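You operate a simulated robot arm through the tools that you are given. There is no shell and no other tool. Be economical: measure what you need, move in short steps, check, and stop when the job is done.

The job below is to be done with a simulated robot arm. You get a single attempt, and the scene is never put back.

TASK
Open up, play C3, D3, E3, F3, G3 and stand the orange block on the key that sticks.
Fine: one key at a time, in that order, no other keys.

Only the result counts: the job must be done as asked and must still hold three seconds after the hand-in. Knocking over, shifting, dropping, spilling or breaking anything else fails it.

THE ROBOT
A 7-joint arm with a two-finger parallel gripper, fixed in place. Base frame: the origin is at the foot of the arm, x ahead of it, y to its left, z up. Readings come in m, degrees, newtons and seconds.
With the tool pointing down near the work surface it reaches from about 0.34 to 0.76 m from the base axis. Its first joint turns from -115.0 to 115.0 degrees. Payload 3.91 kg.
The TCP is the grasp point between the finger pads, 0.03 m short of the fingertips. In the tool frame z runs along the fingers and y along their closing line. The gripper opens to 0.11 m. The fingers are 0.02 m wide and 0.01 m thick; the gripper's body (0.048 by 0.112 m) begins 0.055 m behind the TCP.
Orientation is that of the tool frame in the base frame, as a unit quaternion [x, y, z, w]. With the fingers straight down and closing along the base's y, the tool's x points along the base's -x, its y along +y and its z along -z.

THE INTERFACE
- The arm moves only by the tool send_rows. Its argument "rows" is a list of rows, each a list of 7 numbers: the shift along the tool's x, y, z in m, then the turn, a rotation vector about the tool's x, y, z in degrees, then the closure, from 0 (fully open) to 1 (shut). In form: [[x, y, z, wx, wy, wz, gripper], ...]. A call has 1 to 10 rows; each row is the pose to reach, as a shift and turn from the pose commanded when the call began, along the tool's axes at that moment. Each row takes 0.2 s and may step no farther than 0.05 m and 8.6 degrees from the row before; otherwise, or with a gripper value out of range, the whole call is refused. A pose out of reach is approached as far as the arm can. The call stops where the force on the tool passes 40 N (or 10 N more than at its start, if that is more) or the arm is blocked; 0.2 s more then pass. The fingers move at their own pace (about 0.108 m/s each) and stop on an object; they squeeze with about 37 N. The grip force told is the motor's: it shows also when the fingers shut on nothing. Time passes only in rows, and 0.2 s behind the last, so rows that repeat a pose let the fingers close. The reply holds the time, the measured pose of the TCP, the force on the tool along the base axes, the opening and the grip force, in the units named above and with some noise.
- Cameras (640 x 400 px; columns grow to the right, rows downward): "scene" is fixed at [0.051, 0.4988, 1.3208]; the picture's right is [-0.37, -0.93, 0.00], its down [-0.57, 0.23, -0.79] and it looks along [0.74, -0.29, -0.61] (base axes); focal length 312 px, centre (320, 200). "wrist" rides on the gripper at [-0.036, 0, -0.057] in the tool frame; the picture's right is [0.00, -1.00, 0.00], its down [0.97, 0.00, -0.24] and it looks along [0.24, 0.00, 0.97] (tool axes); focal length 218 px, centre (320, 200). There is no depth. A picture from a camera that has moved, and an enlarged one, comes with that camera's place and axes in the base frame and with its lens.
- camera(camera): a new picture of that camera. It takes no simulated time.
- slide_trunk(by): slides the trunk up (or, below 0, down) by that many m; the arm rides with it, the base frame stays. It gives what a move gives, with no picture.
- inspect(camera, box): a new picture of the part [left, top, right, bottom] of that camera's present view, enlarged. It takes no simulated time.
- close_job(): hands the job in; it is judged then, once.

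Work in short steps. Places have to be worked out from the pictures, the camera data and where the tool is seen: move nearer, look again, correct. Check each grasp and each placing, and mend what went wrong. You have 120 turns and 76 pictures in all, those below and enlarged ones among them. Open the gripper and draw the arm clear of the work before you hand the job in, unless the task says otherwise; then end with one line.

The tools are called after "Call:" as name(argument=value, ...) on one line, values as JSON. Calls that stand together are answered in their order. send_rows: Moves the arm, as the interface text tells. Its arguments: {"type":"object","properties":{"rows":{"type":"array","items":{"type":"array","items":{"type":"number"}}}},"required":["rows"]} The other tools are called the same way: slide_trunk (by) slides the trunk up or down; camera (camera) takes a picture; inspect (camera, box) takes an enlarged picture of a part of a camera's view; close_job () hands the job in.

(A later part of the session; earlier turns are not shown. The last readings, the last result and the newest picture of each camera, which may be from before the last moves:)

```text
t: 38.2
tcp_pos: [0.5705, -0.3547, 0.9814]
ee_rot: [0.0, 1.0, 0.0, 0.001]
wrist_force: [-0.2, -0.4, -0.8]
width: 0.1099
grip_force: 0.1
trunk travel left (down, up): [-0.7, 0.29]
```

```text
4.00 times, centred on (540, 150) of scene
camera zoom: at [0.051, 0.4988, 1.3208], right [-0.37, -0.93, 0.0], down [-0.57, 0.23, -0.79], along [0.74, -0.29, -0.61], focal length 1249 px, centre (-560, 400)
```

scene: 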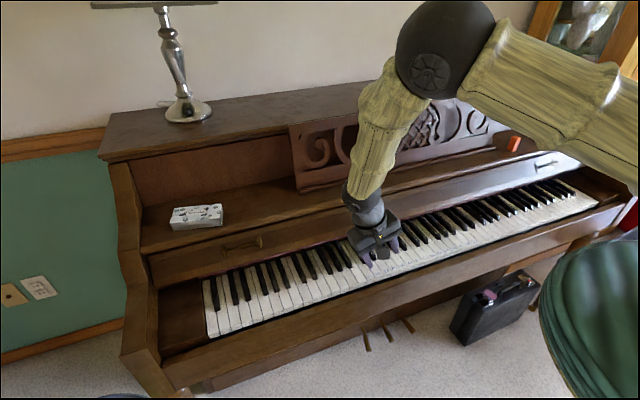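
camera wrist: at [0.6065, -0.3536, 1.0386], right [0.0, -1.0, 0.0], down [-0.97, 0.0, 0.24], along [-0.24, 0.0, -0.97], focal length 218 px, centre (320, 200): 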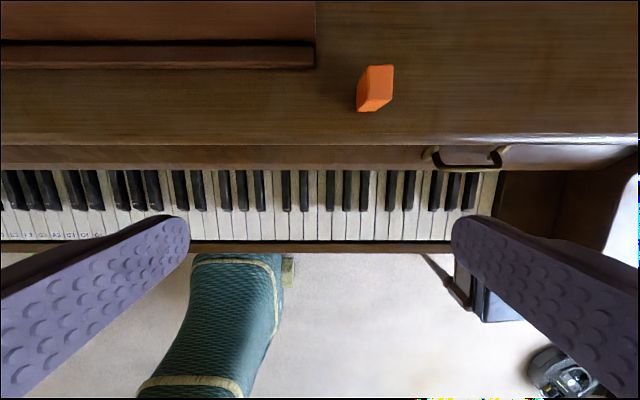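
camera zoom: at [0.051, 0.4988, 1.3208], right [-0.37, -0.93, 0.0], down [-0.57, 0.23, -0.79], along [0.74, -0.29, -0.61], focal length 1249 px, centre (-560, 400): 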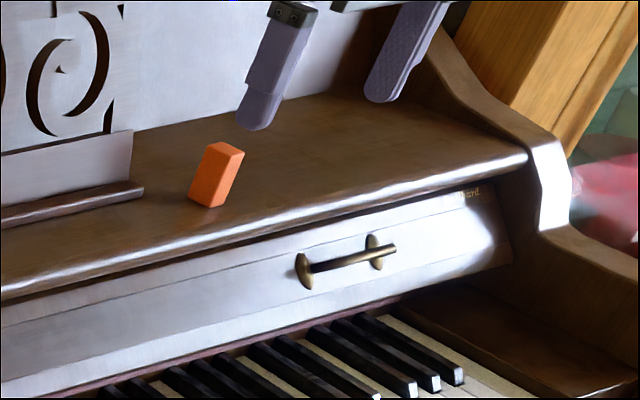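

The block already stands upright on the shelf. I enlarge it to measure position, size and orientation.

Call:
inspect(camera="wrist", box=[335, 45, 431, 105])

Call:
inspect(camera="scene", box=[498, 130, 530, 155])

```text
6.67 times, centred on (383, 75) of wrist
camera zoom: at [0.6065, -0.3536, 1.0386], right [0.0, -1.0, 0.0], down [-0.97, 0.0, 0.24], along [-0.24, 0.0, -0.97], focal length 1455 px, centre (-100, 1033)
```

zoom: 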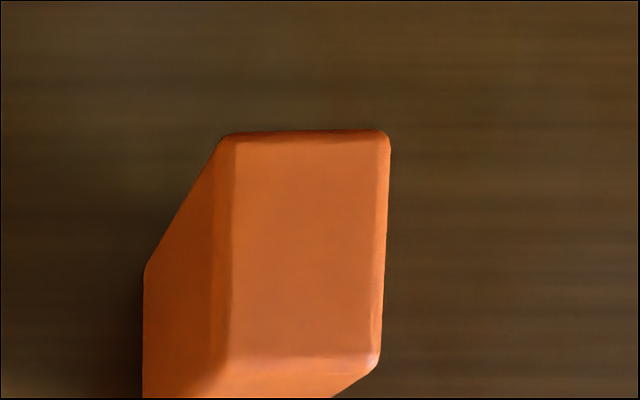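

```text
16.00 times, centred on (514, 142) of scene
camera zoom: at [0.051, 0.4988, 1.3208], right [-0.37, -0.93, 0.0], down [-0.57, 0.23, -0.79], along [0.74, -0.29, -0.61], focal length 4996 px, centre (-2784, 1120)
```

zoom: 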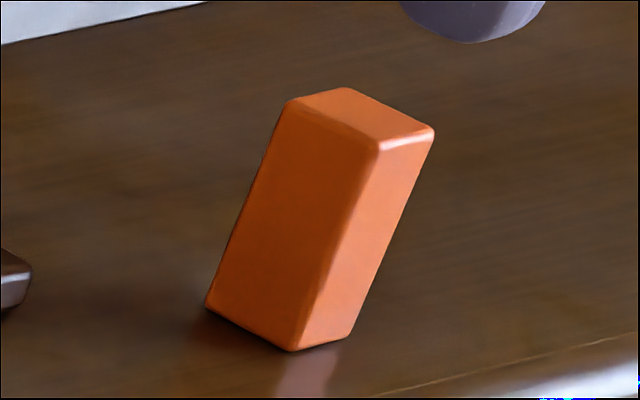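

The block is about 16 (y) × 20 (x) × 44 mm, centred near (0.647,−0.393), aligned with the axes. I go above it with a 50 mm opening, staying clear of the music desk's right end.

Call:
send_rows(rows=[[-0.025, -0.013, 0, 0, 0, 0, 0.55], [-0.05, -0.026, 0.0, 0, 0, 0, 0.55], [-0.076, -0.038, 0.01, 0, 0, 0, 0.55], [-0.076, -0.038, 0.03, 0, 0, 0, 0.55]])

Call:
camera(camera="wrist")

Call:
inspect(camera="scene", box=[460, 80, 588, 160])

```text
t: 39.2
tcp_pos: [0.643, -0.3916, 0.9508]
ee_rot: [0.0, 1.0, 0.002, 0.001]
wrist_force: [0.1, -0.2, 0.4]
width: 0.0493
grip_force: 0.0
out of reach, approached as far as the arm can: row 3, 4
trunk travel left (down, up): [-0.7, 0.29]
```

```text
35 pictures are left
camera wrist: at [0.6788, -0.3912, 1.0067], right [0.0, -1.0, 0.0], down [-0.97, 0.0, 0.24], along [-0.24, 0.0, -0.97], focal length 218 px, centre (320, 200)
```

wrist: 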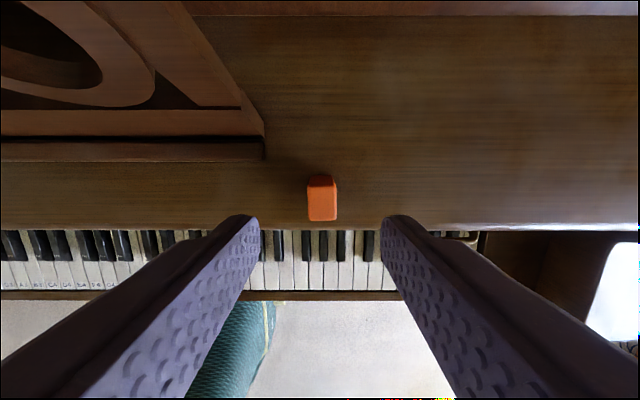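

```text
5.00 times, centred on (524, 120) of scene
camera zoom: at [0.051, 0.4988, 1.3208], right [-0.37, -0.93, 0.0], down [-0.57, 0.23, -0.79], along [0.74, -0.29, -0.61], focal length 1561 px, centre (-700, 600)
```

zoom: 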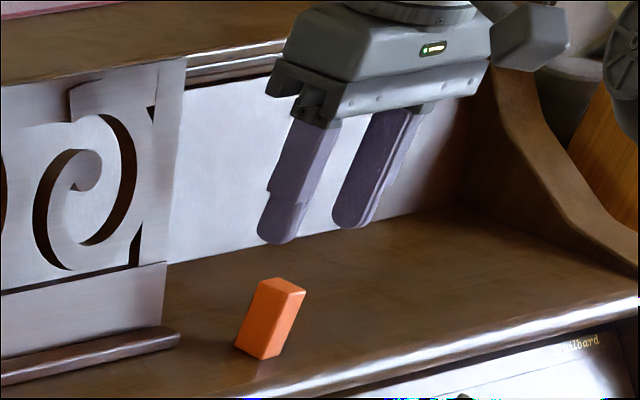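

The block is centred between the fingers; reach limits x at 0.643, 2 mm short of centre, which is fine. I descend to z≈0.887.

Call:
send_rows(rows=[[0.004, 0, 0.02, 0, 0, 0, 0.55], [0.004, 0, 0.04, 0, 0, 0, 0.55], [0.004, 0, 0.055, 0, 0, 0, 0.55], [0.004, 0, 0.064, 0, 0, 0, 0.55]])

Call:
camera(camera="wrist")

Call:
inspect(camera="scene", box=[460, 80, 588, 160])

```text
t: 40.2
tcp_pos: [0.6419, -0.3918, 0.8865]
ee_rot: [-0.001, 1.0, 0.001, 0.001]
wrist_force: [-0.1, 0.1, -0.3]
width: 0.0494
grip_force: 0.0
out of reach, approached as far as the arm can: row 1, 2, 3, 4
trunk travel left (down, up): [-0.7, 0.29]
```

```text
33 pictures are left
camera wrist: at [0.6775, -0.3901, 0.9435], right [0.0, -1.0, 0.0], down [-0.97, 0.0, 0.24], along [-0.24, 0.0, -0.97], focal length 218 px, centre (320, 200)
```

wrist: 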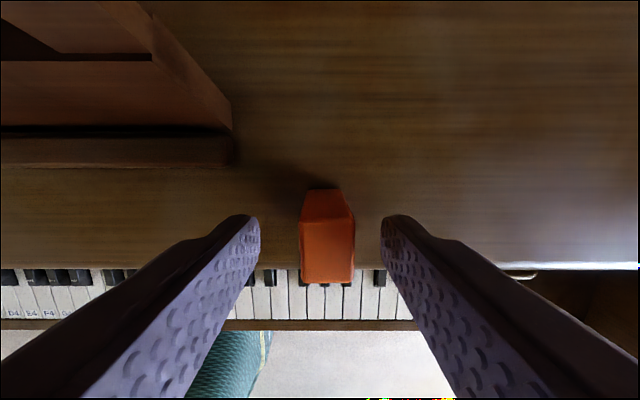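

```text
5.00 times, centred on (524, 120) of scene
camera zoom: at [0.051, 0.4988, 1.3208], right [-0.37, -0.93, 0.0], down [-0.57, 0.23, -0.79], along [0.74, -0.29, -0.61], focal length 1561 px, centre (-700, 600)
```

zoom: 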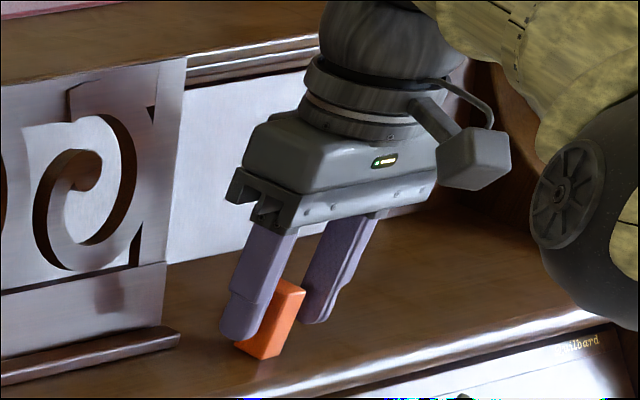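

The block lies between the pads, centred within a couple of mm. I close and hold.

Call:
send_rows(rows=[[0, 0, 0, 0, 0, 0, 0.75], [0, 0, 0, 0, 0, 0, 0.9], [0, 0, 0, 0, 0, 0, 1], [0, 0, 0, 0, 0, 0, 1]])

```text
t: 41.2
tcp_pos: [0.6423, -0.3901, 0.8866]
ee_rot: [0.001, 1.0, 0.002, 0.001]
wrist_force: [0.4, 0.0, 0.1]
width: 0.0156
grip_force: 37.1
trunk travel left (down, up): [-0.7, 0.29]
```

Gripped at 15.6 mm. I lift straight up and back away from the desk.

Call:
send_rows(rows=[[0, 0, -0.02, 0, 0, 0, 1], [0.005, 0, -0.05, 0, 0, 0, 1], [0.03, 0, -0.085, 0, 0, 0, 1], [0.06, 0.01, -0.11, 0, 0, 0, 1]])

Call:
camera(camera="wrist")

```text
t: 42.2
tcp_pos: [0.6204, -0.41, 1.0035]
ee_rot: [-0.001, 1.0, 0.002, 0.001]
wrist_force: [0.2, 0.3, -1.1]
width: 0.0156
grip_force: 36.9
out of reach, approached as far as the arm can: row 2, 3, 4
trunk travel left (down, up): [-0.7, 0.29]
```

```text
31 pictures are left
camera wrist: at [0.6557, -0.41, 1.0615], right [0.0, -1.0, 0.0], down [-0.97, 0.0, 0.24], along [-0.24, 0.0, -0.97], focal length 218 px, centre (320, 200)
```

wrist: 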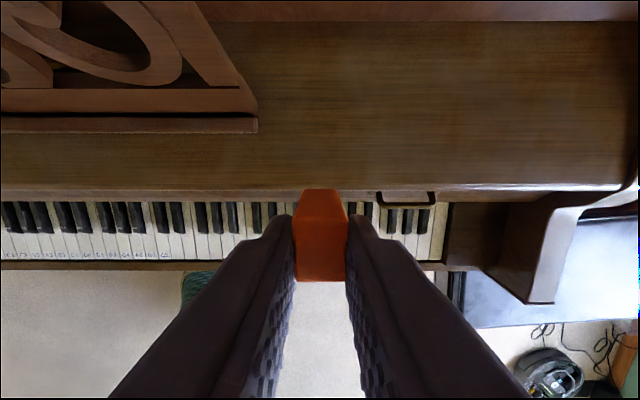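

The block is held upright. I carry it left at z≈1.0 toward C3.

Call:
send_rows(rows=[[0.01, 0.044, 0, 0, 0, 0, 1], [0.02, 0.088, 0, 0, 0, 0, 1], [0.03, 0.132, 0, 0, 0, 0, 1], [0.04, 0.176, 0, 0, 0, 0, 1], [0.05, 0.22, 0, 0, 0, 0, 1], [0.06, 0.264, 0, 0, 0, 0, 1], [0.07, 0.308, 0, 0, 0, 0, 1], [0.08, 0.352, 0, 0, 0, 0, 1], [0.09, 0.396, 0, 0, 0, 0, 1], [0.1, 0.44, 0, 0, 0, 0, 1]])

```text
t: 43.9
tcp_pos: [0.7338, -0.1395, 1.0428]
ee_rot: [0.004, 1.0, -0.007, -0.002]
wrist_force: [-5.1, -0.5, 1.3]
width: 0.0155
grip_force: 36.8
out of reach, approached as far as the arm can: row 1, 2, 3, 4, 5, 6, 7, 8
trunk travel left (down, up): [-0.7, 0.29]
stopped in row 8: the force on the tool passed its limit (the readings are from after the stop); the commanded pose is now the measured one
```

The arm swung outward to x=0.734 and touched something, probably the music desk. I stop and look.

Call:
camera(camera="scene")

Call:
camera(camera="wrist")

```text
30 pictures are left
```

scene: 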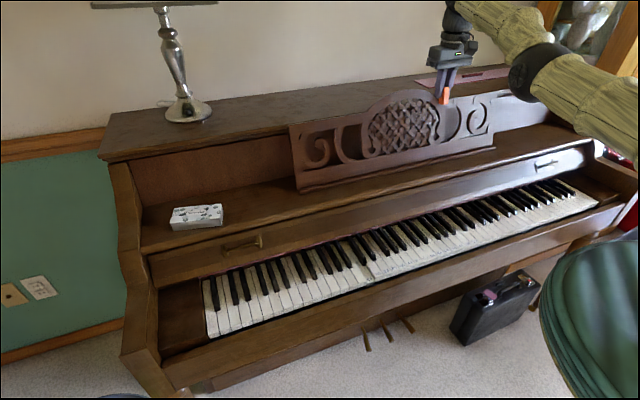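

```text
29 pictures are left
camera wrist: at [0.7696, -0.1374, 1.0998], right [-0.01, -1.0, 0.01], down [-0.97, 0.01, 0.24], along [-0.24, -0.01, -0.97], focal length 218 px, centre (320, 200)
```

wrist: 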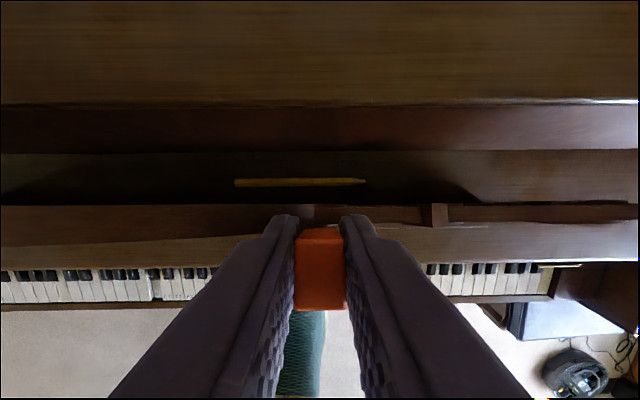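

The music desk looks unmoved; the held block presses lightly against its front (force −5 N in x). I back off upward and away in small steps.

Call:
send_rows(rows=[[0.002, 0, -0.01, 0, 0, 0, 1], [0.006, 0, -0.025, 0, 0, 0, 1]])

```text
t: 44.5
tcp_pos: [0.73, -0.1343, 1.0674]
ee_rot: [0.005, 1.0, -0.008, 0.0]
wrist_force: [-1.1, -0.3, -0.3]
width: 0.0157
grip_force: 37.1
trunk travel left (down, up): [-0.7, 0.29]
```

Free now, and the pose follows commands. I continue up a little and back toward the robot.

Call:
send_rows(rows=[[0.01, 0, -0.025, 0, 0, 0, 1], [0.04, 0, -0.03, 0, 0, 0, 1], [0.08, 0, -0.03, 0, 0, 0, 1], [0.12, 0, -0.03, 0, 0, 0, 1]])

Call:
camera(camera="scene")

```text
t: 45.5
tcp_pos: [0.7053, -0.1571, 1.1335]
ee_rot: [0.004, 1.0, -0.008, 0.0]
wrist_force: [-0.1, 0.0, 0.1]
width: 0.0152
grip_force: 37.4
out of reach, approached as far as the arm can: row 1, 2, 3, 4
trunk travel left (down, up): [-0.7, 0.29]
```

```text
28 pictures are left
```

scene: 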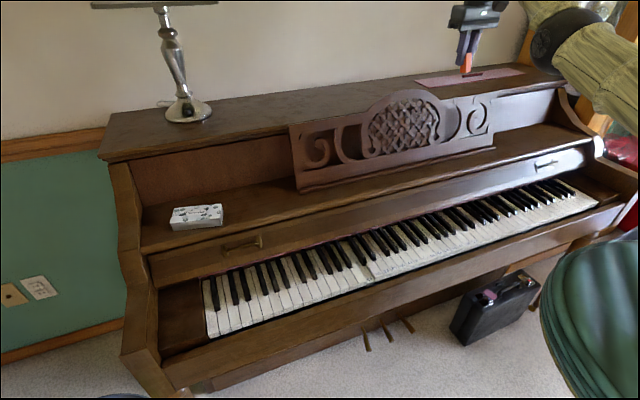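

The desk is undisturbed. The arm seems stretched straight and slow to fold; I hold the last command for two seconds to let it work its way in.

Call:
send_rows(rows=[[0, 0, 0, 0, 0, 0, 1], [0, 0, 0, 0, 0, 0, 1], [0, 0, 0, 0, 0, 0, 1], [0, 0, 0, 0, 0, 0, 1], [0, 0, 0, 0, 0, 0, 1], [0, 0, 0, 0, 0, 0, 1]])

```text
t: 46.9
tcp_pos: [0.7069, -0.1565, 1.1325]
ee_rot: [0.004, 1.0, -0.007, -0.002]
wrist_force: [0.6, -0.1, 0.1]
width: 0.0153
grip_force: 36.4
trunk travel left (down, up): [-0.7, 0.29]
```

It holds without complaint, so the commanded pose is now the current one. I test a small move toward the base.

Call:
send_rows(rows=[[0.02, 0, 0, 0, 0, 0, 1], [0.04, 0, 0, 0, 0, 0, 1]])

```text
t: 47.5
tcp_pos: [0.7009, -0.1655, 1.1418]
ee_rot: [0.004, 1.0, -0.008, -0.001]
wrist_force: [-0.1, -0.1, -0.1]
width: 0.0154
grip_force: 37.4
out of reach, approached as far as the arm can: row 1, 2
trunk travel left (down, up): [-0.7, 0.29]
```

Pulling inward only slides along the arm's full-stretch sphere: the elbow is straight. I slide the trunk up 5 cm (safe here) to see how the arm responds.

Call:
slide_trunk(by=0.05)

Call:
send_rows(rows=[[0.03, 0, 0.03, 0, 0, 0, 1], [0.05, 0, 0.06, 0, 0, 0, 1]])

```text
t: 48.4
tcp_pos: [0.702, -0.1644, 1.1905]
ee_rot: [0.004, 1.0, -0.008, -0.002]
wrist_force: [0.3, 0.1, 0.5]
width: 0.0155
grip_force: 37.5
trunk travel left (down, up): [-0.75, 0.24]
```

```text
t: 49.0
tcp_pos: [0.7085, -0.1823, 1.1522]
ee_rot: [0.004, 1.0, -0.007, -0.002]
wrist_force: [0.6, 0.4, -0.5]
width: 0.0155
grip_force: 36.8
out of reach, approached as far as the arm can: row 1, 2
trunk travel left (down, up): [-0.75, 0.24]
```

Still stuck on the sphere. I try tilting the tool outward while pulling inward, so that the wrist must come toward the base.

Call:
send_rows(rows=[[0.0, 0, 0, 0, -8, 0, 1], [0.0, 0, 0, 0, -16, 0, 1], [0.0, 0, 0, 0, -24, 0, 1]])

Call:
camera(camera="scene")

```text
t: 49.8
tcp_pos: [0.7854, -0.2044, 1.1745]
ee_rot: [0.003, 0.979, -0.008, 0.205]
wrist_force: [-0.3, -0.5, -0.6]
width: 0.0155
grip_force: 36.7
out of reach, approached as far as the arm can: row 1, 2, 3
trunk travel left (down, up): [-0.75, 0.24]
```

```text
27 pictures are left
```

scene: 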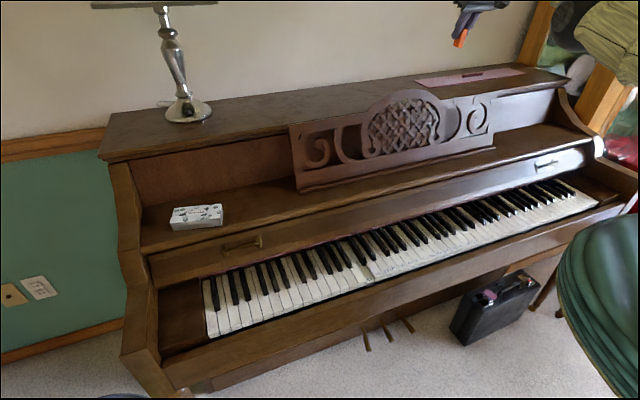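

The wrist stays put while the tool swings, so the elbow is caught at or past full stretch. I stretch outward on purpose (free air here) and then pull in again to get it through.

Call:
send_rows(rows=[[-0.04, 0, 0.018, 0, 0, 0, 1], [-0.08, 0, 0.036, 0, 0, 0, 1], [-0.08, 0, 0.036, 0, 0, 0, 1]])

Call:
send_rows(rows=[[0.04, 0, -0.018, 0, 0, 0, 1], [0.08, 0, -0.036, 0, 0, 0, 1], [0.12, 0, -0.054, 0, 0, 0, 1]])

```text
t: 50.6
tcp_pos: [0.7911, -0.1982, 1.1722]
ee_rot: [0.002, 0.978, -0.007, 0.206]
wrist_force: [0.2, 0.0, 0.3]
width: 0.0153
grip_force: 37.4
out of reach, approached as far as the arm can: row 1, 2, 3
trunk travel left (down, up): [-0.75, 0.24]
```

```text
t: 51.4
tcp_pos: [0.7613, -0.2315, 1.2176]
ee_rot: [0.002, 0.978, -0.008, 0.207]
wrist_force: [-0.3, 0.0, 0.0]
width: 0.0153
grip_force: 36.9
out of reach, approached as far as the arm can: row 1, 2, 3
trunk travel left (down, up): [-0.75, 0.24]
```

The arm is near full stretch and hardly folds for small errors. I command a long pull straight toward the shoulder, which is through free air, so the error is large and purely radial.

Call:
send_rows(rows=[[0.045, 0.014, 0, 0, 0, 0, 1], [0.09, 0.028, 0, 0, 0, 0, 1], [0.135, 0.042, 0, 0, 0, 0, 1], [0.18, 0.056, 0, 0, 0, 0, 1], [0.225, 0.07, 0, 0, 0, 0, 1], [0.27, 0.084, 0, 0, 0, 0, 1], [0.315, 0.098, 0, 0, 0, 0, 1], [0.36, 0.112, 0, 0, 0, 0, 1], [0.38, 0.12, 0, 0, 0, 0, 1], [0.38, 0.12, 0, 0, 0, 0, 1]])

Call:
camera(camera="scene")

```text
t: 53.6
tcp_pos: [0.7659, -0.2648, 1.1666]
ee_rot: [0.002, 0.979, -0.007, 0.206]
wrist_force: [-1.1, 0.0, -0.1]
width: 0.0157
grip_force: 37.3
out of reach, approached as far as the arm can: row 1, 2, 3, 4, 5, 6, 7, 8, 9, 10
trunk travel left (down, up): [-0.75, 0.24]
```

```text
26 pictures are left
```

scene: 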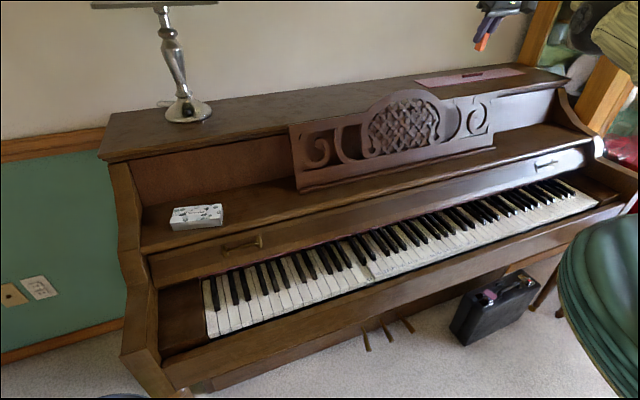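

The elbow is probably bent slightly past straight, against its limit. I try quick bounces: one full outward step, then immediately inward, so the solver can overshoot through straight.

Call:
send_rows(rows=[[-0.047, -0.014, 0, 0, 0, 0, 1], [0, 0, 0, 0, 0, 0, 1], [0.047, 0.014, 0, 0, 0, 0, 1]])

Call:
send_rows(rows=[[-0.012, -0.004, 0, 0, 0, 0, 1], [0.035, 0.01, 0, 0, 0, 0, 1], [0.08, 0.024, 0, 0, 0, 0, 1]])

```text
t: 54.4
tcp_pos: [0.77, -0.265, 1.1523]
ee_rot: [0.003, 0.979, -0.007, 0.205]
wrist_force: [0.6, 0.0, -0.4]
width: 0.0154
grip_force: 37.2
out of reach, approached as far as the arm can: row 1, 3
trunk travel left (down, up): [-0.75, 0.24]
```

```text
t: 55.2
tcp_pos: [0.771, -0.2751, 1.1344]
ee_rot: [0.004, 0.978, -0.008, 0.206]
wrist_force: [0.0, -0.5, -0.3]
width: 0.0153
grip_force: 37.5
out of reach, approached as far as the arm can: row 1, 2, 3
trunk travel left (down, up): [-0.75, 0.24]
```

No success yet. I raise the trunk 10 cm for safe clearance, then stretch outward hard (a large error makes the solver overshoot), and pull in again.

Call:
slide_trunk(by=0.1)

Call:
send_rows(rows=[[-0.044, -0.017, 0.005, 0, 0, 0, 1], [-0.088, -0.034, 0.01, 0, 0, 0, 1], [-0.132, -0.051, 0.015, 0, 0, 0, 1], [-0.176, -0.068, 0.02, 0, 0, 0, 1], [-0.22, -0.085, 0.025, 0, 0, 0, 1]])

Call:
send_rows(rows=[[0.044, 0.017, -0.005, 0, 0, 0, 1], [0.088, 0.034, -0.01, 0, 0, 0, 1], [0.132, 0.051, -0.015, 0, 0, 0, 1]])

```text
t: 56.5
tcp_pos: [0.77, -0.2731, 1.2346]
ee_rot: [0.003, 0.979, -0.008, 0.205]
wrist_force: [-0.8, -0.1, 0.1]
width: 0.0154
grip_force: 36.8
trunk travel left (down, up): [-0.85, 0.14]
```

```text
t: 57.7
tcp_pos: [0.7731, -0.2722, 1.2371]
ee_rot: [0.002, 0.979, -0.008, 0.206]
wrist_force: [0.2, 0.7, -0.1]
width: 0.0153
grip_force: 36.6
out of reach, approached as far as the arm can: row 1, 2, 3, 4, 5
trunk travel left (down, up): [-0.85, 0.14]
```

```text
t: 58.5
tcp_pos: [0.7719, -0.2713, 1.2358]
ee_rot: [0.002, 0.979, -0.008, 0.204]
wrist_force: [0.4, 0.3, -1.1]
width: 0.0156
grip_force: 36.9
out of reach, approached as far as the arm can: row 1, 2, 3
trunk travel left (down, up): [-0.85, 0.14]
```

The shell is only ~3 mm thick: the elbow sits right at its straight limit, where only sideways motion can flex it. I raise the trunk more for room, then sweep down-and-in.

Call:
slide_trunk(by=0.13)

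Call:
send_rows(rows=[[0.036, 0.008, 0.02, 0, 0, 0, 1], [0.073, 0.017, 0.041, 0, 0, 0, 1], [0.109, 0.025, 0.061, 0, 0, 0, 1], [0.145, 0.033, 0.081, 0, 0, 0, 1], [0.182, 0.042, 0.102, 0, 0, 0, 1], [0.218, 0.05, 0.122, 0, 0, 0, 1]])

```text
t: 60.1
tcp_pos: [0.7714, -0.2743, 1.3653]
ee_rot: [0.003, 0.979, -0.008, 0.205]
wrist_force: [0.1, 0.2, -0.2]
width: 0.0156
grip_force: 36.9
trunk travel left (down, up): [-0.98, 0.01]
```

```text
t: 61.5
tcp_pos: [0.7738, -0.3055, 1.1514]
ee_rot: [0.003, 0.979, -0.007, 0.204]
wrist_force: [0.9, -0.3, 0.1]
width: 0.0155
grip_force: 37.1
out of reach, approached as far as the arm can: row 1, 2, 3, 4, 5, 6
trunk travel left (down, up): [-0.98, 0.01]
```

Down did not free it. I try the opposite: up and inward.

Call:
send_rows(rows=[[-0.004, 0.004, -0.045, 0, 0, 0, 1], [-0.008, 0.008, -0.09, 0, 0, 0, 1], [-0.012, 0.012, -0.135, 0, 0, 0, 1], [-0.016, 0.016, -0.18, 0, 0, 0, 1], [-0.02, 0.02, -0.225, 0, 0, 0, 1], [-0.024, 0.024, -0.27, 0, 0, 0, 1], [-0.0, 0.03, -0.29, 0, 0, 0, 1]])

```text
t: 63.1
tcp_pos: [0.7264, -0.3054, 1.4522]
ee_rot: [0.003, 0.979, -0.007, 0.205]
wrist_force: [0.3, -0.3, 0.2]
width: 0.0156
grip_force: 36.8
out of reach, approached as far as the arm can: row 1, 2, 3, 4, 5, 6, 7
trunk travel left (down, up): [-0.98, 0.01]
```

Still on the sphere. Next a sideways sweep to the left along a chord (free air up here).

Call:
send_rows(rows=[[0, 0.045, 0, 0, 0, 0, 1], [0, 0.09, 0, 0, 0, 0, 1], [0, 0.135, 0, 0, 0, 0, 1], [0, 0.18, 0, 0, 0, 0, 1], [0, 0.225, 0, 0, 0, 0, 1], [0, 0.27, 0, 0, 0, 0, 1], [0, 0.315, 0, 0, 0, 0, 1], [0, 0.36, 0, 0, 0, 0, 1], [0, 0.405, 0, 0, 0, 0, 1]])

Call:
camera(camera="scene")

```text
t: 65.1
tcp_pos: [0.7851, 0.1141, 1.4609]
ee_rot: [0.002, 0.979, -0.008, 0.204]
wrist_force: [-0.4, 0.1, 0.1]
width: 0.0153
grip_force: 36.6
out of reach, approached as far as the arm can: row 1, 2, 3, 4, 5, 6, 7, 8, 9
trunk travel left (down, up): [-0.98, 0.01]
```

```text
25 pictures are left
```

scene: 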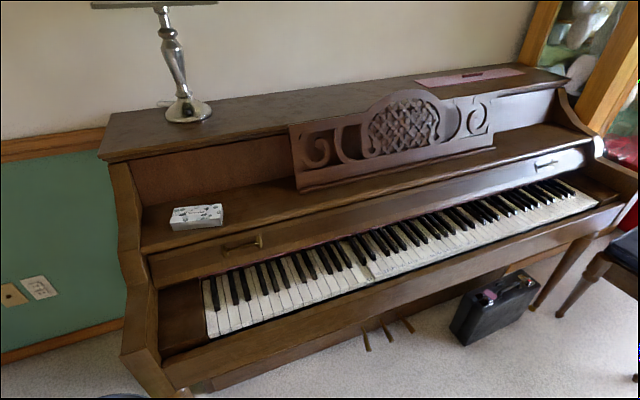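

Still caught. New idea: sweep along the sphere while biased *outward*, so the elbow can flex the right way, then pull inward in the same call. First downward.

Call:
send_rows(rows=[[-0.02, 0, 0, 0, 0, 0, 1], [-0.03, 0, 0.04, 0, 0, 0, 1], [-0.03, 0, 0.085, 0, 0, 0, 1], [-0.03, 0, 0.13, 0, 0, 0, 1], [-0.02, 0, 0.175, 0, 0, 0, 1], [0.02, 0, 0.2, 0, 0, 0, 1], [0.06, 0, 0.22, 0, 0, 0, 1], [0.1, 0, 0.24, 0, 0, 0, 1], [0.14, 0, 0.25, 0, 0, 0, 1]])

```text
t: 67.1
tcp_pos: [0.8295, 0.1319, 1.179]
ee_rot: [0.002, 0.979, -0.008, 0.203]
wrist_force: [-1.0, -0.1, 0.2]
width: 0.0155
grip_force: 37.1
out of reach, approached as far as the arm can: row 1, 2, 3, 4, 5, 6, 7, 8, 9
trunk travel left (down, up): [-0.98, 0.01]
```

Not freed. Same trick upward.

Call:
send_rows(rows=[[-0.028, 0.005, 0.011, 0, 0, 0, 1], [-0.046, 0.005, -0.03, 0, 0, 0, 1], [-0.065, 0.005, -0.071, 0, 0, 0, 1], [-0.083, 0.005, -0.112, 0, 0, 0, 1], [-0.101, 0.005, -0.153, 0, 0, 0, 1], [-0.068, -0.003, -0.187, 0, 0, 0, 1], [-0.035, -0.011, -0.221, 0, 0, 0, 1], [-0.002, -0.019, -0.255, 0, 0, 0, 1], [0.031, -0.027, -0.289, 0, 0, 0, 1]])

```text
t: 69.1
tcp_pos: [0.7816, 0.1198, 1.465]
ee_rot: [0.003, 0.979, -0.008, 0.205]
wrist_force: [-0.1, 0.2, 0.1]
width: 0.0154
grip_force: 36.5
out of reach, approached as far as the arm can: row 1, 2, 3, 4, 5, 6, 7, 8, 9
trunk travel left (down, up): [-0.98, 0.01]
```

Next sideways right with outward bias, then in.

Call:
send_rows(rows=[[-0.03, 0, 0, 0, 0, 0, 1], [-0.04, -0.045, 0, 0, 0, 0, 1], [-0.04, -0.09, 0, 0, 0, 0, 1], [-0.04, -0.135, 0, 0, 0, 0, 1], [-0.04, -0.18, 0, 0, 0, 0, 1], [0.0, -0.2, 0, 0, 0, 0, 1], [0.045, -0.215, 0, 0, 0, 0, 1], [0.09, -0.23, 0, 0, 0, 0, 1], [0.13, -0.24, 0, 0, 0, 0, 1]])

```text
t: 71.1
tcp_pos: [0.7793, -0.1552, 1.4565]
ee_rot: [0.003, 0.979, -0.006, 0.204]
wrist_force: [0.0, -0.4, -0.9]
width: 0.0154
grip_force: 36.9
out of reach, approached as far as the arm can: row 1, 2, 3, 4, 5, 6, 7, 8, 9
trunk travel left (down, up): [-0.98, 0.01]
```

And the other way, to the left.

Call:
send_rows(rows=[[-0.03, 0, 0, 0, 0, 0, 1], [-0.04, 0.045, 0, 0, 0, 0, 1], [-0.04, 0.09, 0, 0, 0, 0, 1], [-0.04, 0.135, 0, 0, 0, 0, 1], [-0.04, 0.18, 0, 0, 0, 0, 1], [0.0, 0.2, 0, 0, 0, 0, 1], [0.045, 0.215, 0, 0, 0, 0, 1], [0.09, 0.23, 0, 0, 0, 0, 1], [0.13, 0.24, 0, 0, 0, 0, 1]])

```text
t: 73.1
tcp_pos: [0.7919, 0.1177, 1.4426]
ee_rot: [0.002, 0.979, -0.007, 0.203]
wrist_force: [0.0, 0.1, -0.3]
width: 0.0155
grip_force: 37.2
out of reach, approached as far as the arm can: row 1, 2, 3, 4, 5, 6, 7, 8, 9
trunk travel left (down, up): [-0.98, 0.01]
```

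Large biases may just make the solver oscillate. I try gentler: tiny outward bias (4 mm) with small downward steps, then a short inward test.

Call:
send_rows(rows=[[-0.006, 0, 0, 0, 0, 0, 1], [-0.005, 0, 0.02, 0, 0, 0, 1], [-0.004, 0, 0.04, 0, 0, 0, 1], [-0.002, 0, 0.06, 0, 0, 0, 1], [0.0, 0, 0.08, 0, 0, 0, 1], [0.015, 0, 0.09, 0, 0, 0, 1], [0.035, 0, 0.1, 0, 0, 0, 1], [0.06, 0, 0.1, 0, 0, 0, 1]])

```text
t: 74.9
tcp_pos: [0.8195, 0.1229, 1.3448]
ee_rot: [0.003, 0.979, -0.007, 0.205]
wrist_force: [-0.5, -0.4, 0.4]
width: 0.0156
grip_force: 37.2
out of reach, approached as far as the arm can: row 1, 2, 3, 4, 5, 7, 8
trunk travel left (down, up): [-0.98, 0.01]
```

One inward row was briefly reachable. I repeat the gentle version upward.

Call:
send_rows(rows=[[-0.005, 0, 0.001, 0, 0, 0, 1], [-0.0095, 0, -0.018, 0, 0, 0, 1], [-0.013, 0, -0.038, 0, 0, 0, 1], [-0.0155, 0, -0.058, 0, 0, 0, 1], [-0.0165, 0, -0.078, 0, 0, 0, 1], [-0.006, 0, -0.082, 0, 0, 0, 1], [0.012, 0, -0.09, 0, 0, 0, 1], [0.032, 0, -0.095, 0, 0, 0, 1]])

```text
t: 76.7
tcp_pos: [0.7498, 0.1246, 1.4208]
ee_rot: [0.002, 0.978, -0.008, 0.206]
wrist_force: [-0.7, -0.9, -0.3]
width: 0.0155
grip_force: 36.9
out of reach, approached as far as the arm can: row 1, 2, 3, 4, 5
trunk travel left (down, up): [-0.98, 0.01]
```

Freed: the last three inward rows were reached. I keep pulling in toward the base.

Call:
send_rows(rows=[[0.03, 0, 0.0, 0, 0, 0, 1], [0.06, 0, 0.0, 0, 0, 0, 1], [0.1, 0, 0, 0, 0, 0, 1], [0.14, 0, 0, 0, 0, 0, 1]])

```text
t: 77.7
tcp_pos: [0.6239, 0.1273, 1.3647]
ee_rot: [0.002, 0.979, -0.008, 0.205]
wrist_force: [0.2, -0.1, -1.1]
width: 0.0157
grip_force: 36.7
trunk travel left (down, up): [-0.98, 0.01]
```

The arm folds normally again. I level the tool while moving to x≈0.5.

Call:
send_rows(rows=[[0.03, 0.01, -0.013, 0, 8, 0, 1], [0.06, 0.03, -0.027, 0, 16, 0, 1], [0.091, 0.05, -0.04, 0, 23.7, 0, 1], [0.12, 0.075, -0.053, 0, 23.7, 0, 1]])

Call:
slide_trunk(by=-0.28)

Call:
camera(camera="wrist")

Call:
camera(camera="scene")

```text
t: 78.7
tcp_pos: [0.4912, 0.2012, 1.3658]
ee_rot: [0.004, 1.0, -0.007, 0.0]
wrist_force: [-0.5, 0.1, 0.4]
width: 0.0155
grip_force: 37.2
trunk travel left (down, up): [-0.98, 0.01]
```

```text
t: 81.5
tcp_pos: [0.4927, 0.1993, 1.0847]
ee_rot: [0.004, 1.0, -0.007, 0.0]
wrist_force: [0.5, 0.3, 0.0]
width: 0.0156
grip_force: 37.0
trunk travel left (down, up): [-0.7, 0.29]
```

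```text
24 pictures are left
camera wrist: at [0.5285, 0.2009, 1.1418], right [-0.01, -1.0, 0.01], down [-0.97, 0.01, 0.24], along [-0.24, -0.01, -0.97], focal length 218 px, centre (320, 200)
```

wrist: 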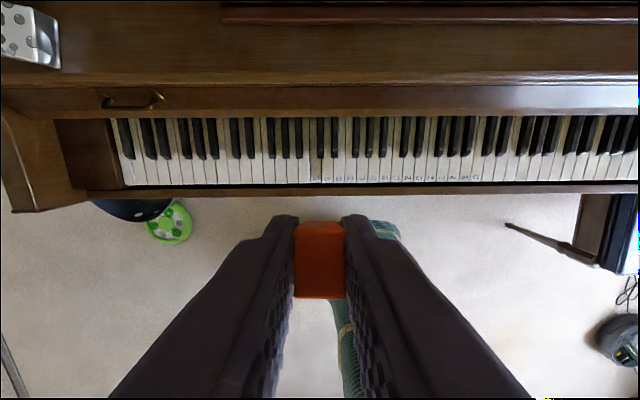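

```text
23 pictures are left
```

scene: 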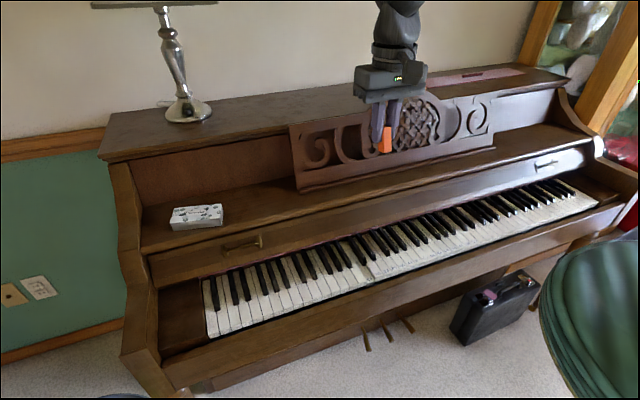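

Everything is in place, and I'm above the keyboard with the block still gripped. I descend to z≈0.90 at x≈0.44 to measure C3 precisely.

Call:
send_rows(rows=[[0.012, 0.001, 0.045, -0.8, 0, -0.45, 1], [0.025, 0.002, 0.09, -0.8, 0, -0.45, 1], [0.04, 0.003, 0.135, -0.8, 0, -0.45, 1], [0.05, 0.004, 0.18, -0.8, 0, -0.45, 1]])

Call:
inspect(camera="wrist", box=[240, 80, 400, 180])

```text
t: 82.5
tcp_pos: [0.4438, 0.2037, 0.9074]
ee_rot: [0.001, 1.0, 0.001, 0.001]
wrist_force: [0.6, -0.4, 0.0]
width: 0.0156
grip_force: 37.3
trunk travel left (down, up): [-0.7, 0.29]
```

```text
4.00 times, centred on (320, 130) of wrist
camera zoom: at [0.479, 0.2029, 0.9642], right [0.0, -1.0, 0.0], down [-0.97, 0.0, 0.24], along [-0.24, 0.0, -0.97], focal length 873 px, centre (320, 480)
```

zoom: 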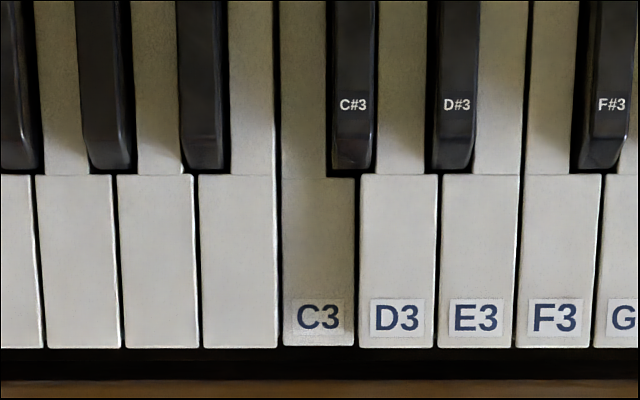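

C3's centre is at y≈0.203, directly under the block. I move forward to x≈0.474 and come down to 2 cm above the key.

Call:
send_rows(rows=[[-0.015, 0, 0.04, 0, 0, 0, 1], [-0.031, 0, 0.08, 0, 0, 0, 1], [-0.031, 0, 0.12, 0, 0, 0, 1], [-0.031, 0, 0.145, 0, 0, 0, 1]])

Call:
camera(camera="wrist")

Call:
inspect(camera="scene", box=[325, 225, 425, 285])

```text
t: 83.5
tcp_pos: [0.479, 0.2028, 0.76]
ee_rot: [0.0, 1.0, 0.0, -0.001]
wrist_force: [0.3, 0.0, 0.1]
width: 0.0157
grip_force: 37.1
trunk travel left (down, up): [-0.7, 0.29]
```

```text
21 pictures are left
camera wrist: at [0.5144, 0.2027, 0.8179], right [0.0, -1.0, 0.0], down [-0.97, 0.0, 0.24], along [-0.24, 0.0, -0.97], focal length 218 px, centre (320, 200)
```

wrist: 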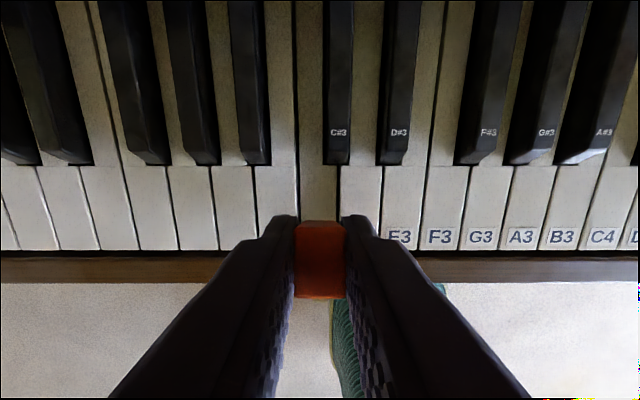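

```text
6.40 times, centred on (375, 255) of scene
camera zoom: at [0.051, 0.4988, 1.3208], right [-0.37, -0.93, 0.0], down [-0.57, 0.23, -0.79], along [0.74, -0.29, -0.61], focal length 1998 px, centre (-32, -152)
```

zoom: 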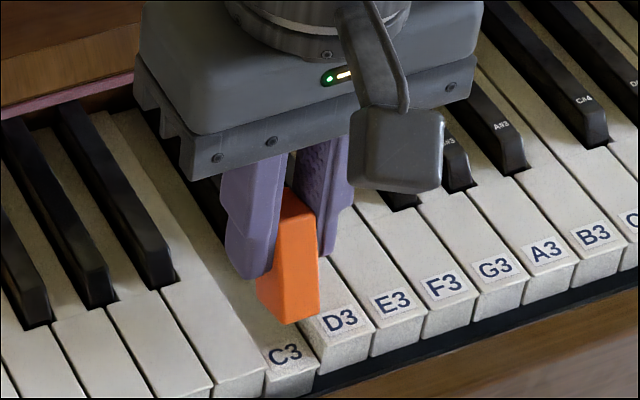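

The block hangs squarely over C3. I shift back 4 mm and lower 12 mm.

Call:
send_rows(rows=[[0.004, 0, 0.004, 0, 0, 0, 1], [0.004, 0, 0.008, 0, 0, 0, 1], [0.004, 0, 0.012, 0, 0, 0, 1]])

Call:
inspect(camera="scene", box=[335, 235, 399, 275])

```text
t: 84.3
tcp_pos: [0.4723, 0.2038, 0.7474]
ee_rot: [0.0, 1.0, 0.0, 0.0]
wrist_force: [-0.8, 0.0, 0.6]
width: 0.0154
grip_force: 36.8
trunk travel left (down, up): [-0.7, 0.29]
```

```text
10.00 times, centred on (367, 255) of scene
camera zoom: at [0.051, 0.4988, 1.3208], right [-0.37, -0.93, 0.0], down [-0.57, 0.23, -0.79], along [0.74, -0.29, -0.61], focal length 3123 px, centre (-150, -350)
```

zoom: 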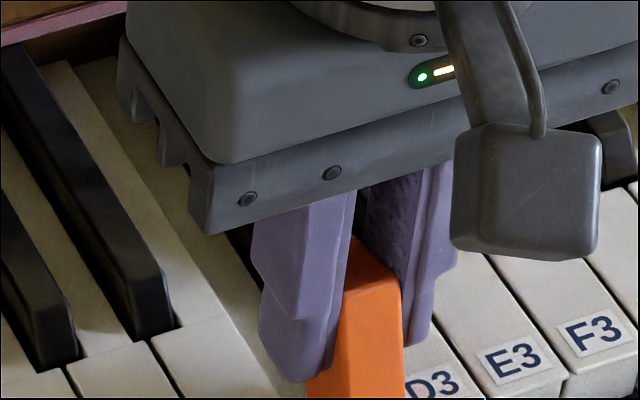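

No contact yet; the block is entering between the neighbouring keys. I go on in 2 mm steps.

Call:
send_rows(rows=[[0, 0, 0.002, 0, 0, 0, 1], [0, 0, 0.004, 0, 0, 0, 1], [0, 0, 0.006, 0, 0, 0, 1]])

Call:
inspect(camera="scene", box=[335, 245, 399, 285])

```text
t: 85.1
tcp_pos: [0.4708, 0.2012, 0.7414]
ee_rot: [0.0, 1.0, 0.001, -0.001]
wrist_force: [-0.3, 0.3, 0.1]
width: 0.0153
grip_force: 37.1
trunk travel left (down, up): [-0.7, 0.29]
```

```text
10.00 times, centred on (367, 265) of scene
camera zoom: at [0.051, 0.4988, 1.3208], right [-0.37, -0.93, 0.0], down [-0.57, 0.23, -0.79], along [0.74, -0.29, -0.61], focal length 3123 px, centre (-150, -450)
```

zoom: 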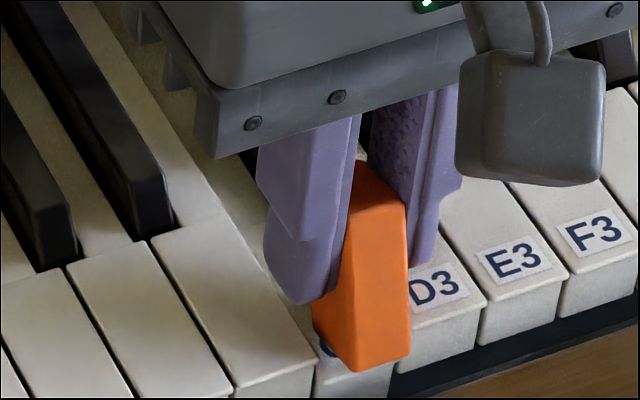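

Close to contact, but the block's front is only ~4 mm behind the key's front edge. I raise 3 mm, move 8 mm back along the key, and check sideways centring.

Call:
send_rows(rows=[[0, 0, -0.003, 0, 0, 0, 1], [-0.004, 0.001, -0.003, 0, 0, 0, 1], [-0.008, 0.001, -0.003, 0, 0, 0, 1]])

Call:
inspect(camera="wrist", box=[240, 140, 400, 300])

Call:
inspect(camera="scene", box=[335, 245, 399, 285])

```text
t: 85.9
tcp_pos: [0.4783, 0.2037, 0.7434]
ee_rot: [0.001, 1.0, -0.001, -0.001]
wrist_force: [0.2, 0.0, 0.2]
width: 0.0156
grip_force: 37.3
trunk travel left (down, up): [-0.7, 0.29]
```

```text
2.50 times, centred on (320, 220) of wrist
camera zoom: at [0.5135, 0.2029, 0.8003], right [0.0, -1.0, 0.0], down [-0.97, 0.0, 0.24], along [-0.24, 0.0, -0.97], focal length 546 px, centre (320, 150)
```

zoom: 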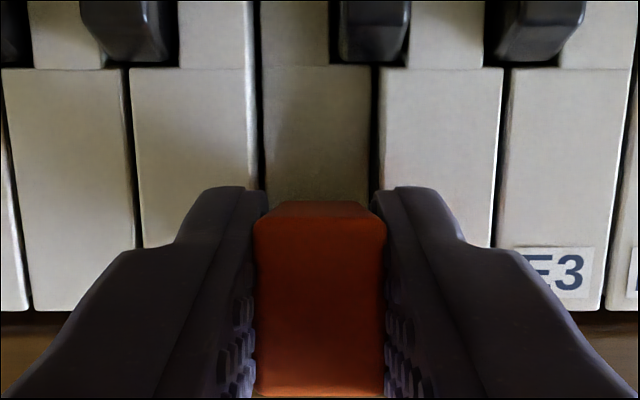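

```text
10.00 times, centred on (367, 265) of scene
camera zoom: at [0.051, 0.4988, 1.3208], right [-0.37, -0.93, 0.0], down [-0.57, 0.23, -0.79], along [0.74, -0.29, -0.61], focal length 3123 px, centre (-150, -450)
```

zoom: 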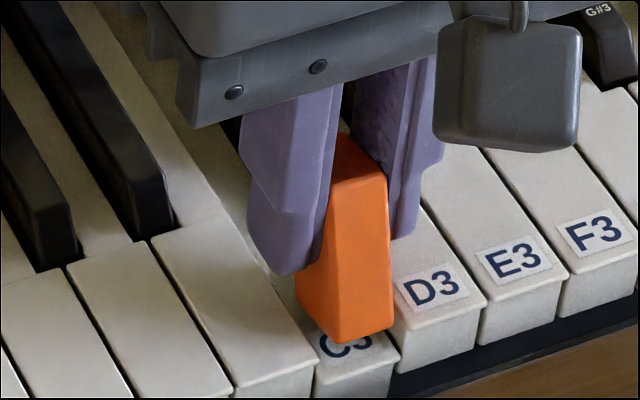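

Well centred between B2 and D3, with the label visible in front. I lower in small steps until contact force shows.

Call:
send_rows(rows=[[0, 0, 0.002, 0, 0, 0, 1], [0, 0, 0.004, 0, 0, 0, 1], [0, 0, 0.006, 0, 0, 0, 1]])

```text
t: 86.7
tcp_pos: [0.4765, 0.2021, 0.7386]
ee_rot: [0.001, 1.0, 0.0, 0.0]
wrist_force: [-2.0, -0.3, 10.4]
width: 0.0156
grip_force: 37.0
trunk travel left (down, up): [-0.7, 0.29]
```

Contact at 10 N, the block is seated. I ease off 1 mm and open the fingers slowly.

Call:
send_rows(rows=[[0, 0, -0.001, 0, 0, 0, 1], [0, 0, -0.001, 0, 0, 0, 0.84], [0, 0, -0.001, 0, 0, 0, 0.8], [0, 0, -0.001, 0, 0, 0, 0.7], [0, 0, -0.001, 0, 0, 0, 0.6]])

Call:
inspect(camera="wrist", box=[240, 140, 400, 300])

Call:
inspect(camera="scene", box=[335, 245, 399, 285])

```text
t: 87.9
tcp_pos: [0.4782, 0.2016, 0.7387]
ee_rot: [0.001, 1.0, 0.0, 0.0]
wrist_force: [0.0, 0.2, 0.5]
width: 0.0442
grip_force: 0.1
trunk travel left (down, up): [-0.7, 0.29]
```

```text
2.50 times, centred on (320, 220) of wrist
camera zoom: at [0.5131, 0.2027, 0.7964], right [0.0, -1.0, 0.0], down [-0.97, 0.0, 0.24], along [-0.24, 0.0, -0.97], focal length 546 px, centre (320, 150)
```

zoom: 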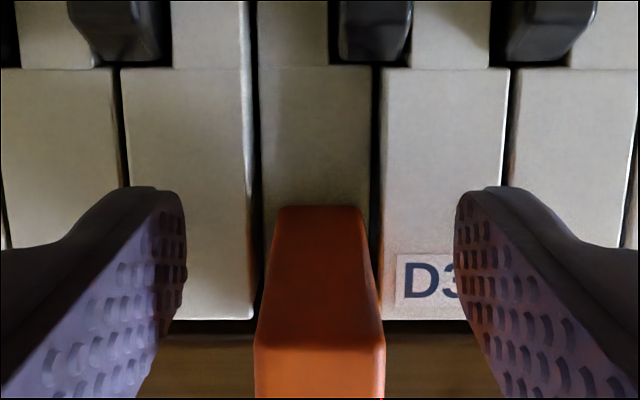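

```text
10.00 times, centred on (367, 265) of scene
camera zoom: at [0.051, 0.4988, 1.3208], right [-0.37, -0.93, 0.0], down [-0.57, 0.23, -0.79], along [0.74, -0.29, -0.61], focal length 3123 px, centre (-150, -450)
```

zoom: 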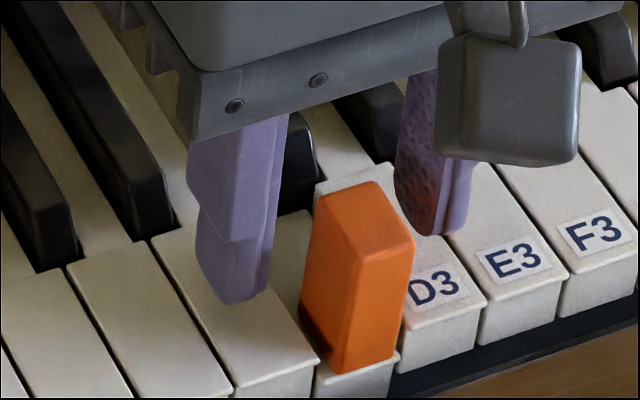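

After release the block stands, but it has slid about 1 cm toward the key's front edge (the stuck key slopes forward). I re-grip it at once, with the fingers shifted 12 mm toward the front.

Call:
send_rows(rows=[[0.012, 0, -0.001, 0, 0, 0, 0.7], [0.012, 0, -0.001, 0, 0, 0, 0.85], [0.012, 0, -0.001, 0, 0, 0, 1], [0.012, 0, -0.001, 0, 0, 0, 1]])

Call:
inspect(camera="scene", box=[335, 245, 399, 285])

Call:
inspect(camera="wrist", box=[240, 140, 400, 300])

```text
t: 88.9
tcp_pos: [0.4663, 0.2017, 0.7405]
ee_rot: [0.0, 1.0, -0.001, 0.0]
wrist_force: [0.7, 0.1, -0.5]
width: 0.0153
grip_force: 37.1
trunk travel left (down, up): [-0.7, 0.29]
```

```text
10.00 times, centred on (367, 265) of scene
camera zoom: at [0.051, 0.4988, 1.3208], right [-0.37, -0.93, 0.0], down [-0.57, 0.23, -0.79], along [0.74, -0.29, -0.61], focal length 3123 px, centre (-150, -450)
```

zoom: 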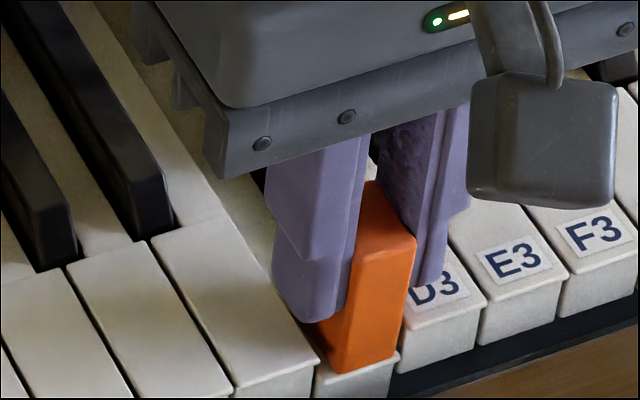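

```text
2.50 times, centred on (320, 220) of wrist
camera zoom: at [0.5006, 0.2025, 0.7972], right [0.0, -1.0, 0.0], down [-0.97, 0.0, 0.24], along [-0.24, 0.0, -0.97], focal length 546 px, centre (320, 150)
```

zoom: 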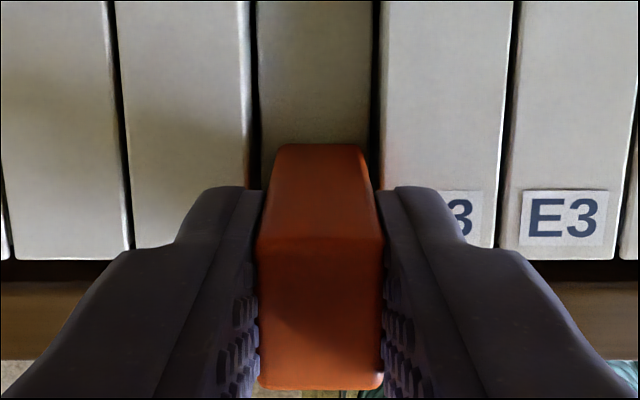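

The block had come to rest at x≈0.455–0.475, right at the key's front edge, and is held again. I lift 3 mm, carry it 14 mm back, and lower more gently this time.

Call:
send_rows(rows=[[0, 0, -0.003, 0, 0, 0, 1], [-0.007, 0.001, -0.004, 0, 0, 0, 1], [-0.014, 0.001, -0.004, 0, 0, 0, 1], [-0.014, 0.001, -0.002, 0, 0, 0, 1], [-0.014, 0.001, -0.001, 0, 0, 0, 1], [-0.014, 0.001, -0.001, 0, 0, 0, 1]])

Call:
inspect(camera="scene", box=[335, 245, 399, 285])

```text
t: 90.3
tcp_pos: [0.4812, 0.2027, 0.7414]
ee_rot: [-0.001, 1.0, 0.0, 0.0]
wrist_force: [0.5, -0.1, -0.2]
width: 0.0152
grip_force: 37.6
trunk travel left (down, up): [-0.7, 0.29]
```

```text
10.00 times, centred on (367, 265) of scene
camera zoom: at [0.051, 0.4988, 1.3208], right [-0.37, -0.93, 0.0], down [-0.57, 0.23, -0.79], along [0.74, -0.29, -0.61], focal length 3123 px, centre (-150, -450)
```

zoom: 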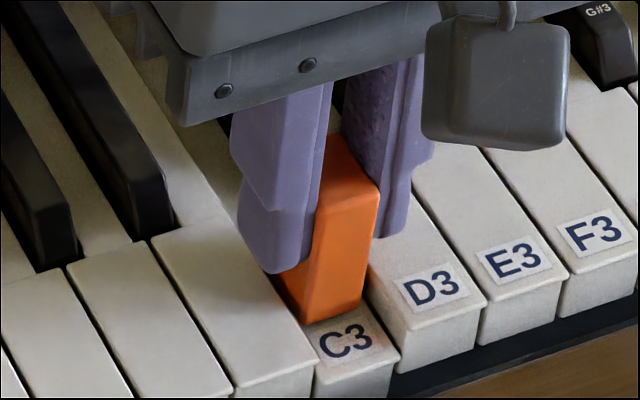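

Now just behind the C3 label. I lower by single millimetres until light contact.

Call:
send_rows(rows=[[0, 0, 0.0005, 0, 0, 0, 1], [0, 0, 0.001, 0, 0, 0, 1], [0, 0, 0.001, 0, 0, 0, 1]])

```text
t: 91.1
tcp_pos: [0.4819, 0.2026, 0.7412]
ee_rot: [0.0, 1.0, 0.0, 0.0]
wrist_force: [0.5, -0.2, 0.0]
width: 0.0156
grip_force: 37.5
trunk travel left (down, up): [-0.7, 0.29]
```

Call:
send_rows(rows=[[0, 0, 0.0005, 0, 0, 0, 1], [0, 0, 0.001, 0, 0, 0, 1], [0, 0, 0.001, 0, 0, 0, 1]])

```text
t: 91.9
tcp_pos: [0.4813, 0.203, 0.7408]
ee_rot: [0.0, 1.0, 0.0, 0.001]
wrist_force: [2.1, 0.3, 6.2]
width: 0.0154
grip_force: 36.6
trunk travel left (down, up): [-0.7, 0.29]
```

Contact at 6 N. I back off 0.7 mm, settle, and open slowly.

Call:
send_rows(rows=[[0, 0, -0.0007, 0, 0, 0, 1], [0, 0, -0.0007, 0, 0, 0, 0.85], [0, 0, -0.0007, 0, 0, 0, 0.83], [0, 0, -0.0007, 0, 0, 0, 0.8], [0, 0, -0.0007, 0, 0, 0, 0.72]])

Call:
inspect(camera="scene", box=[335, 245, 399, 285])

```text
t: 93.1
tcp_pos: [0.4805, 0.2038, 0.74]
ee_rot: [0.0, 1.0, 0.0, 0.0]
wrist_force: [-0.8, 0.9, -0.8]
width: 0.0308
grip_force: 0.1
trunk travel left (down, up): [-0.7, 0.29]
```

```text
10.00 times, centred on (367, 265) of scene
camera zoom: at [0.051, 0.4988, 1.3208], right [-0.37, -0.93, 0.0], down [-0.57, 0.23, -0.79], along [0.74, -0.29, -0.61], focal length 3123 px, centre (-150, -450)
```

zoom: 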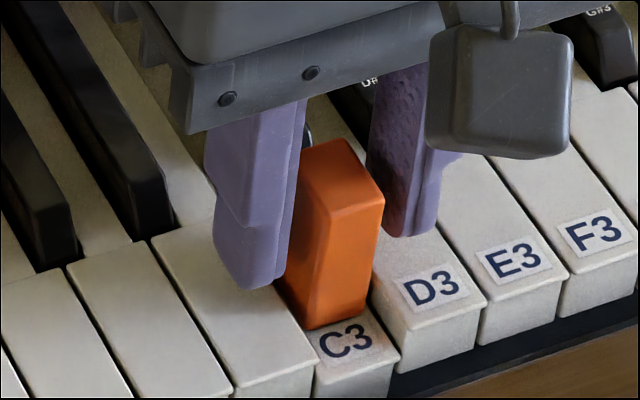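

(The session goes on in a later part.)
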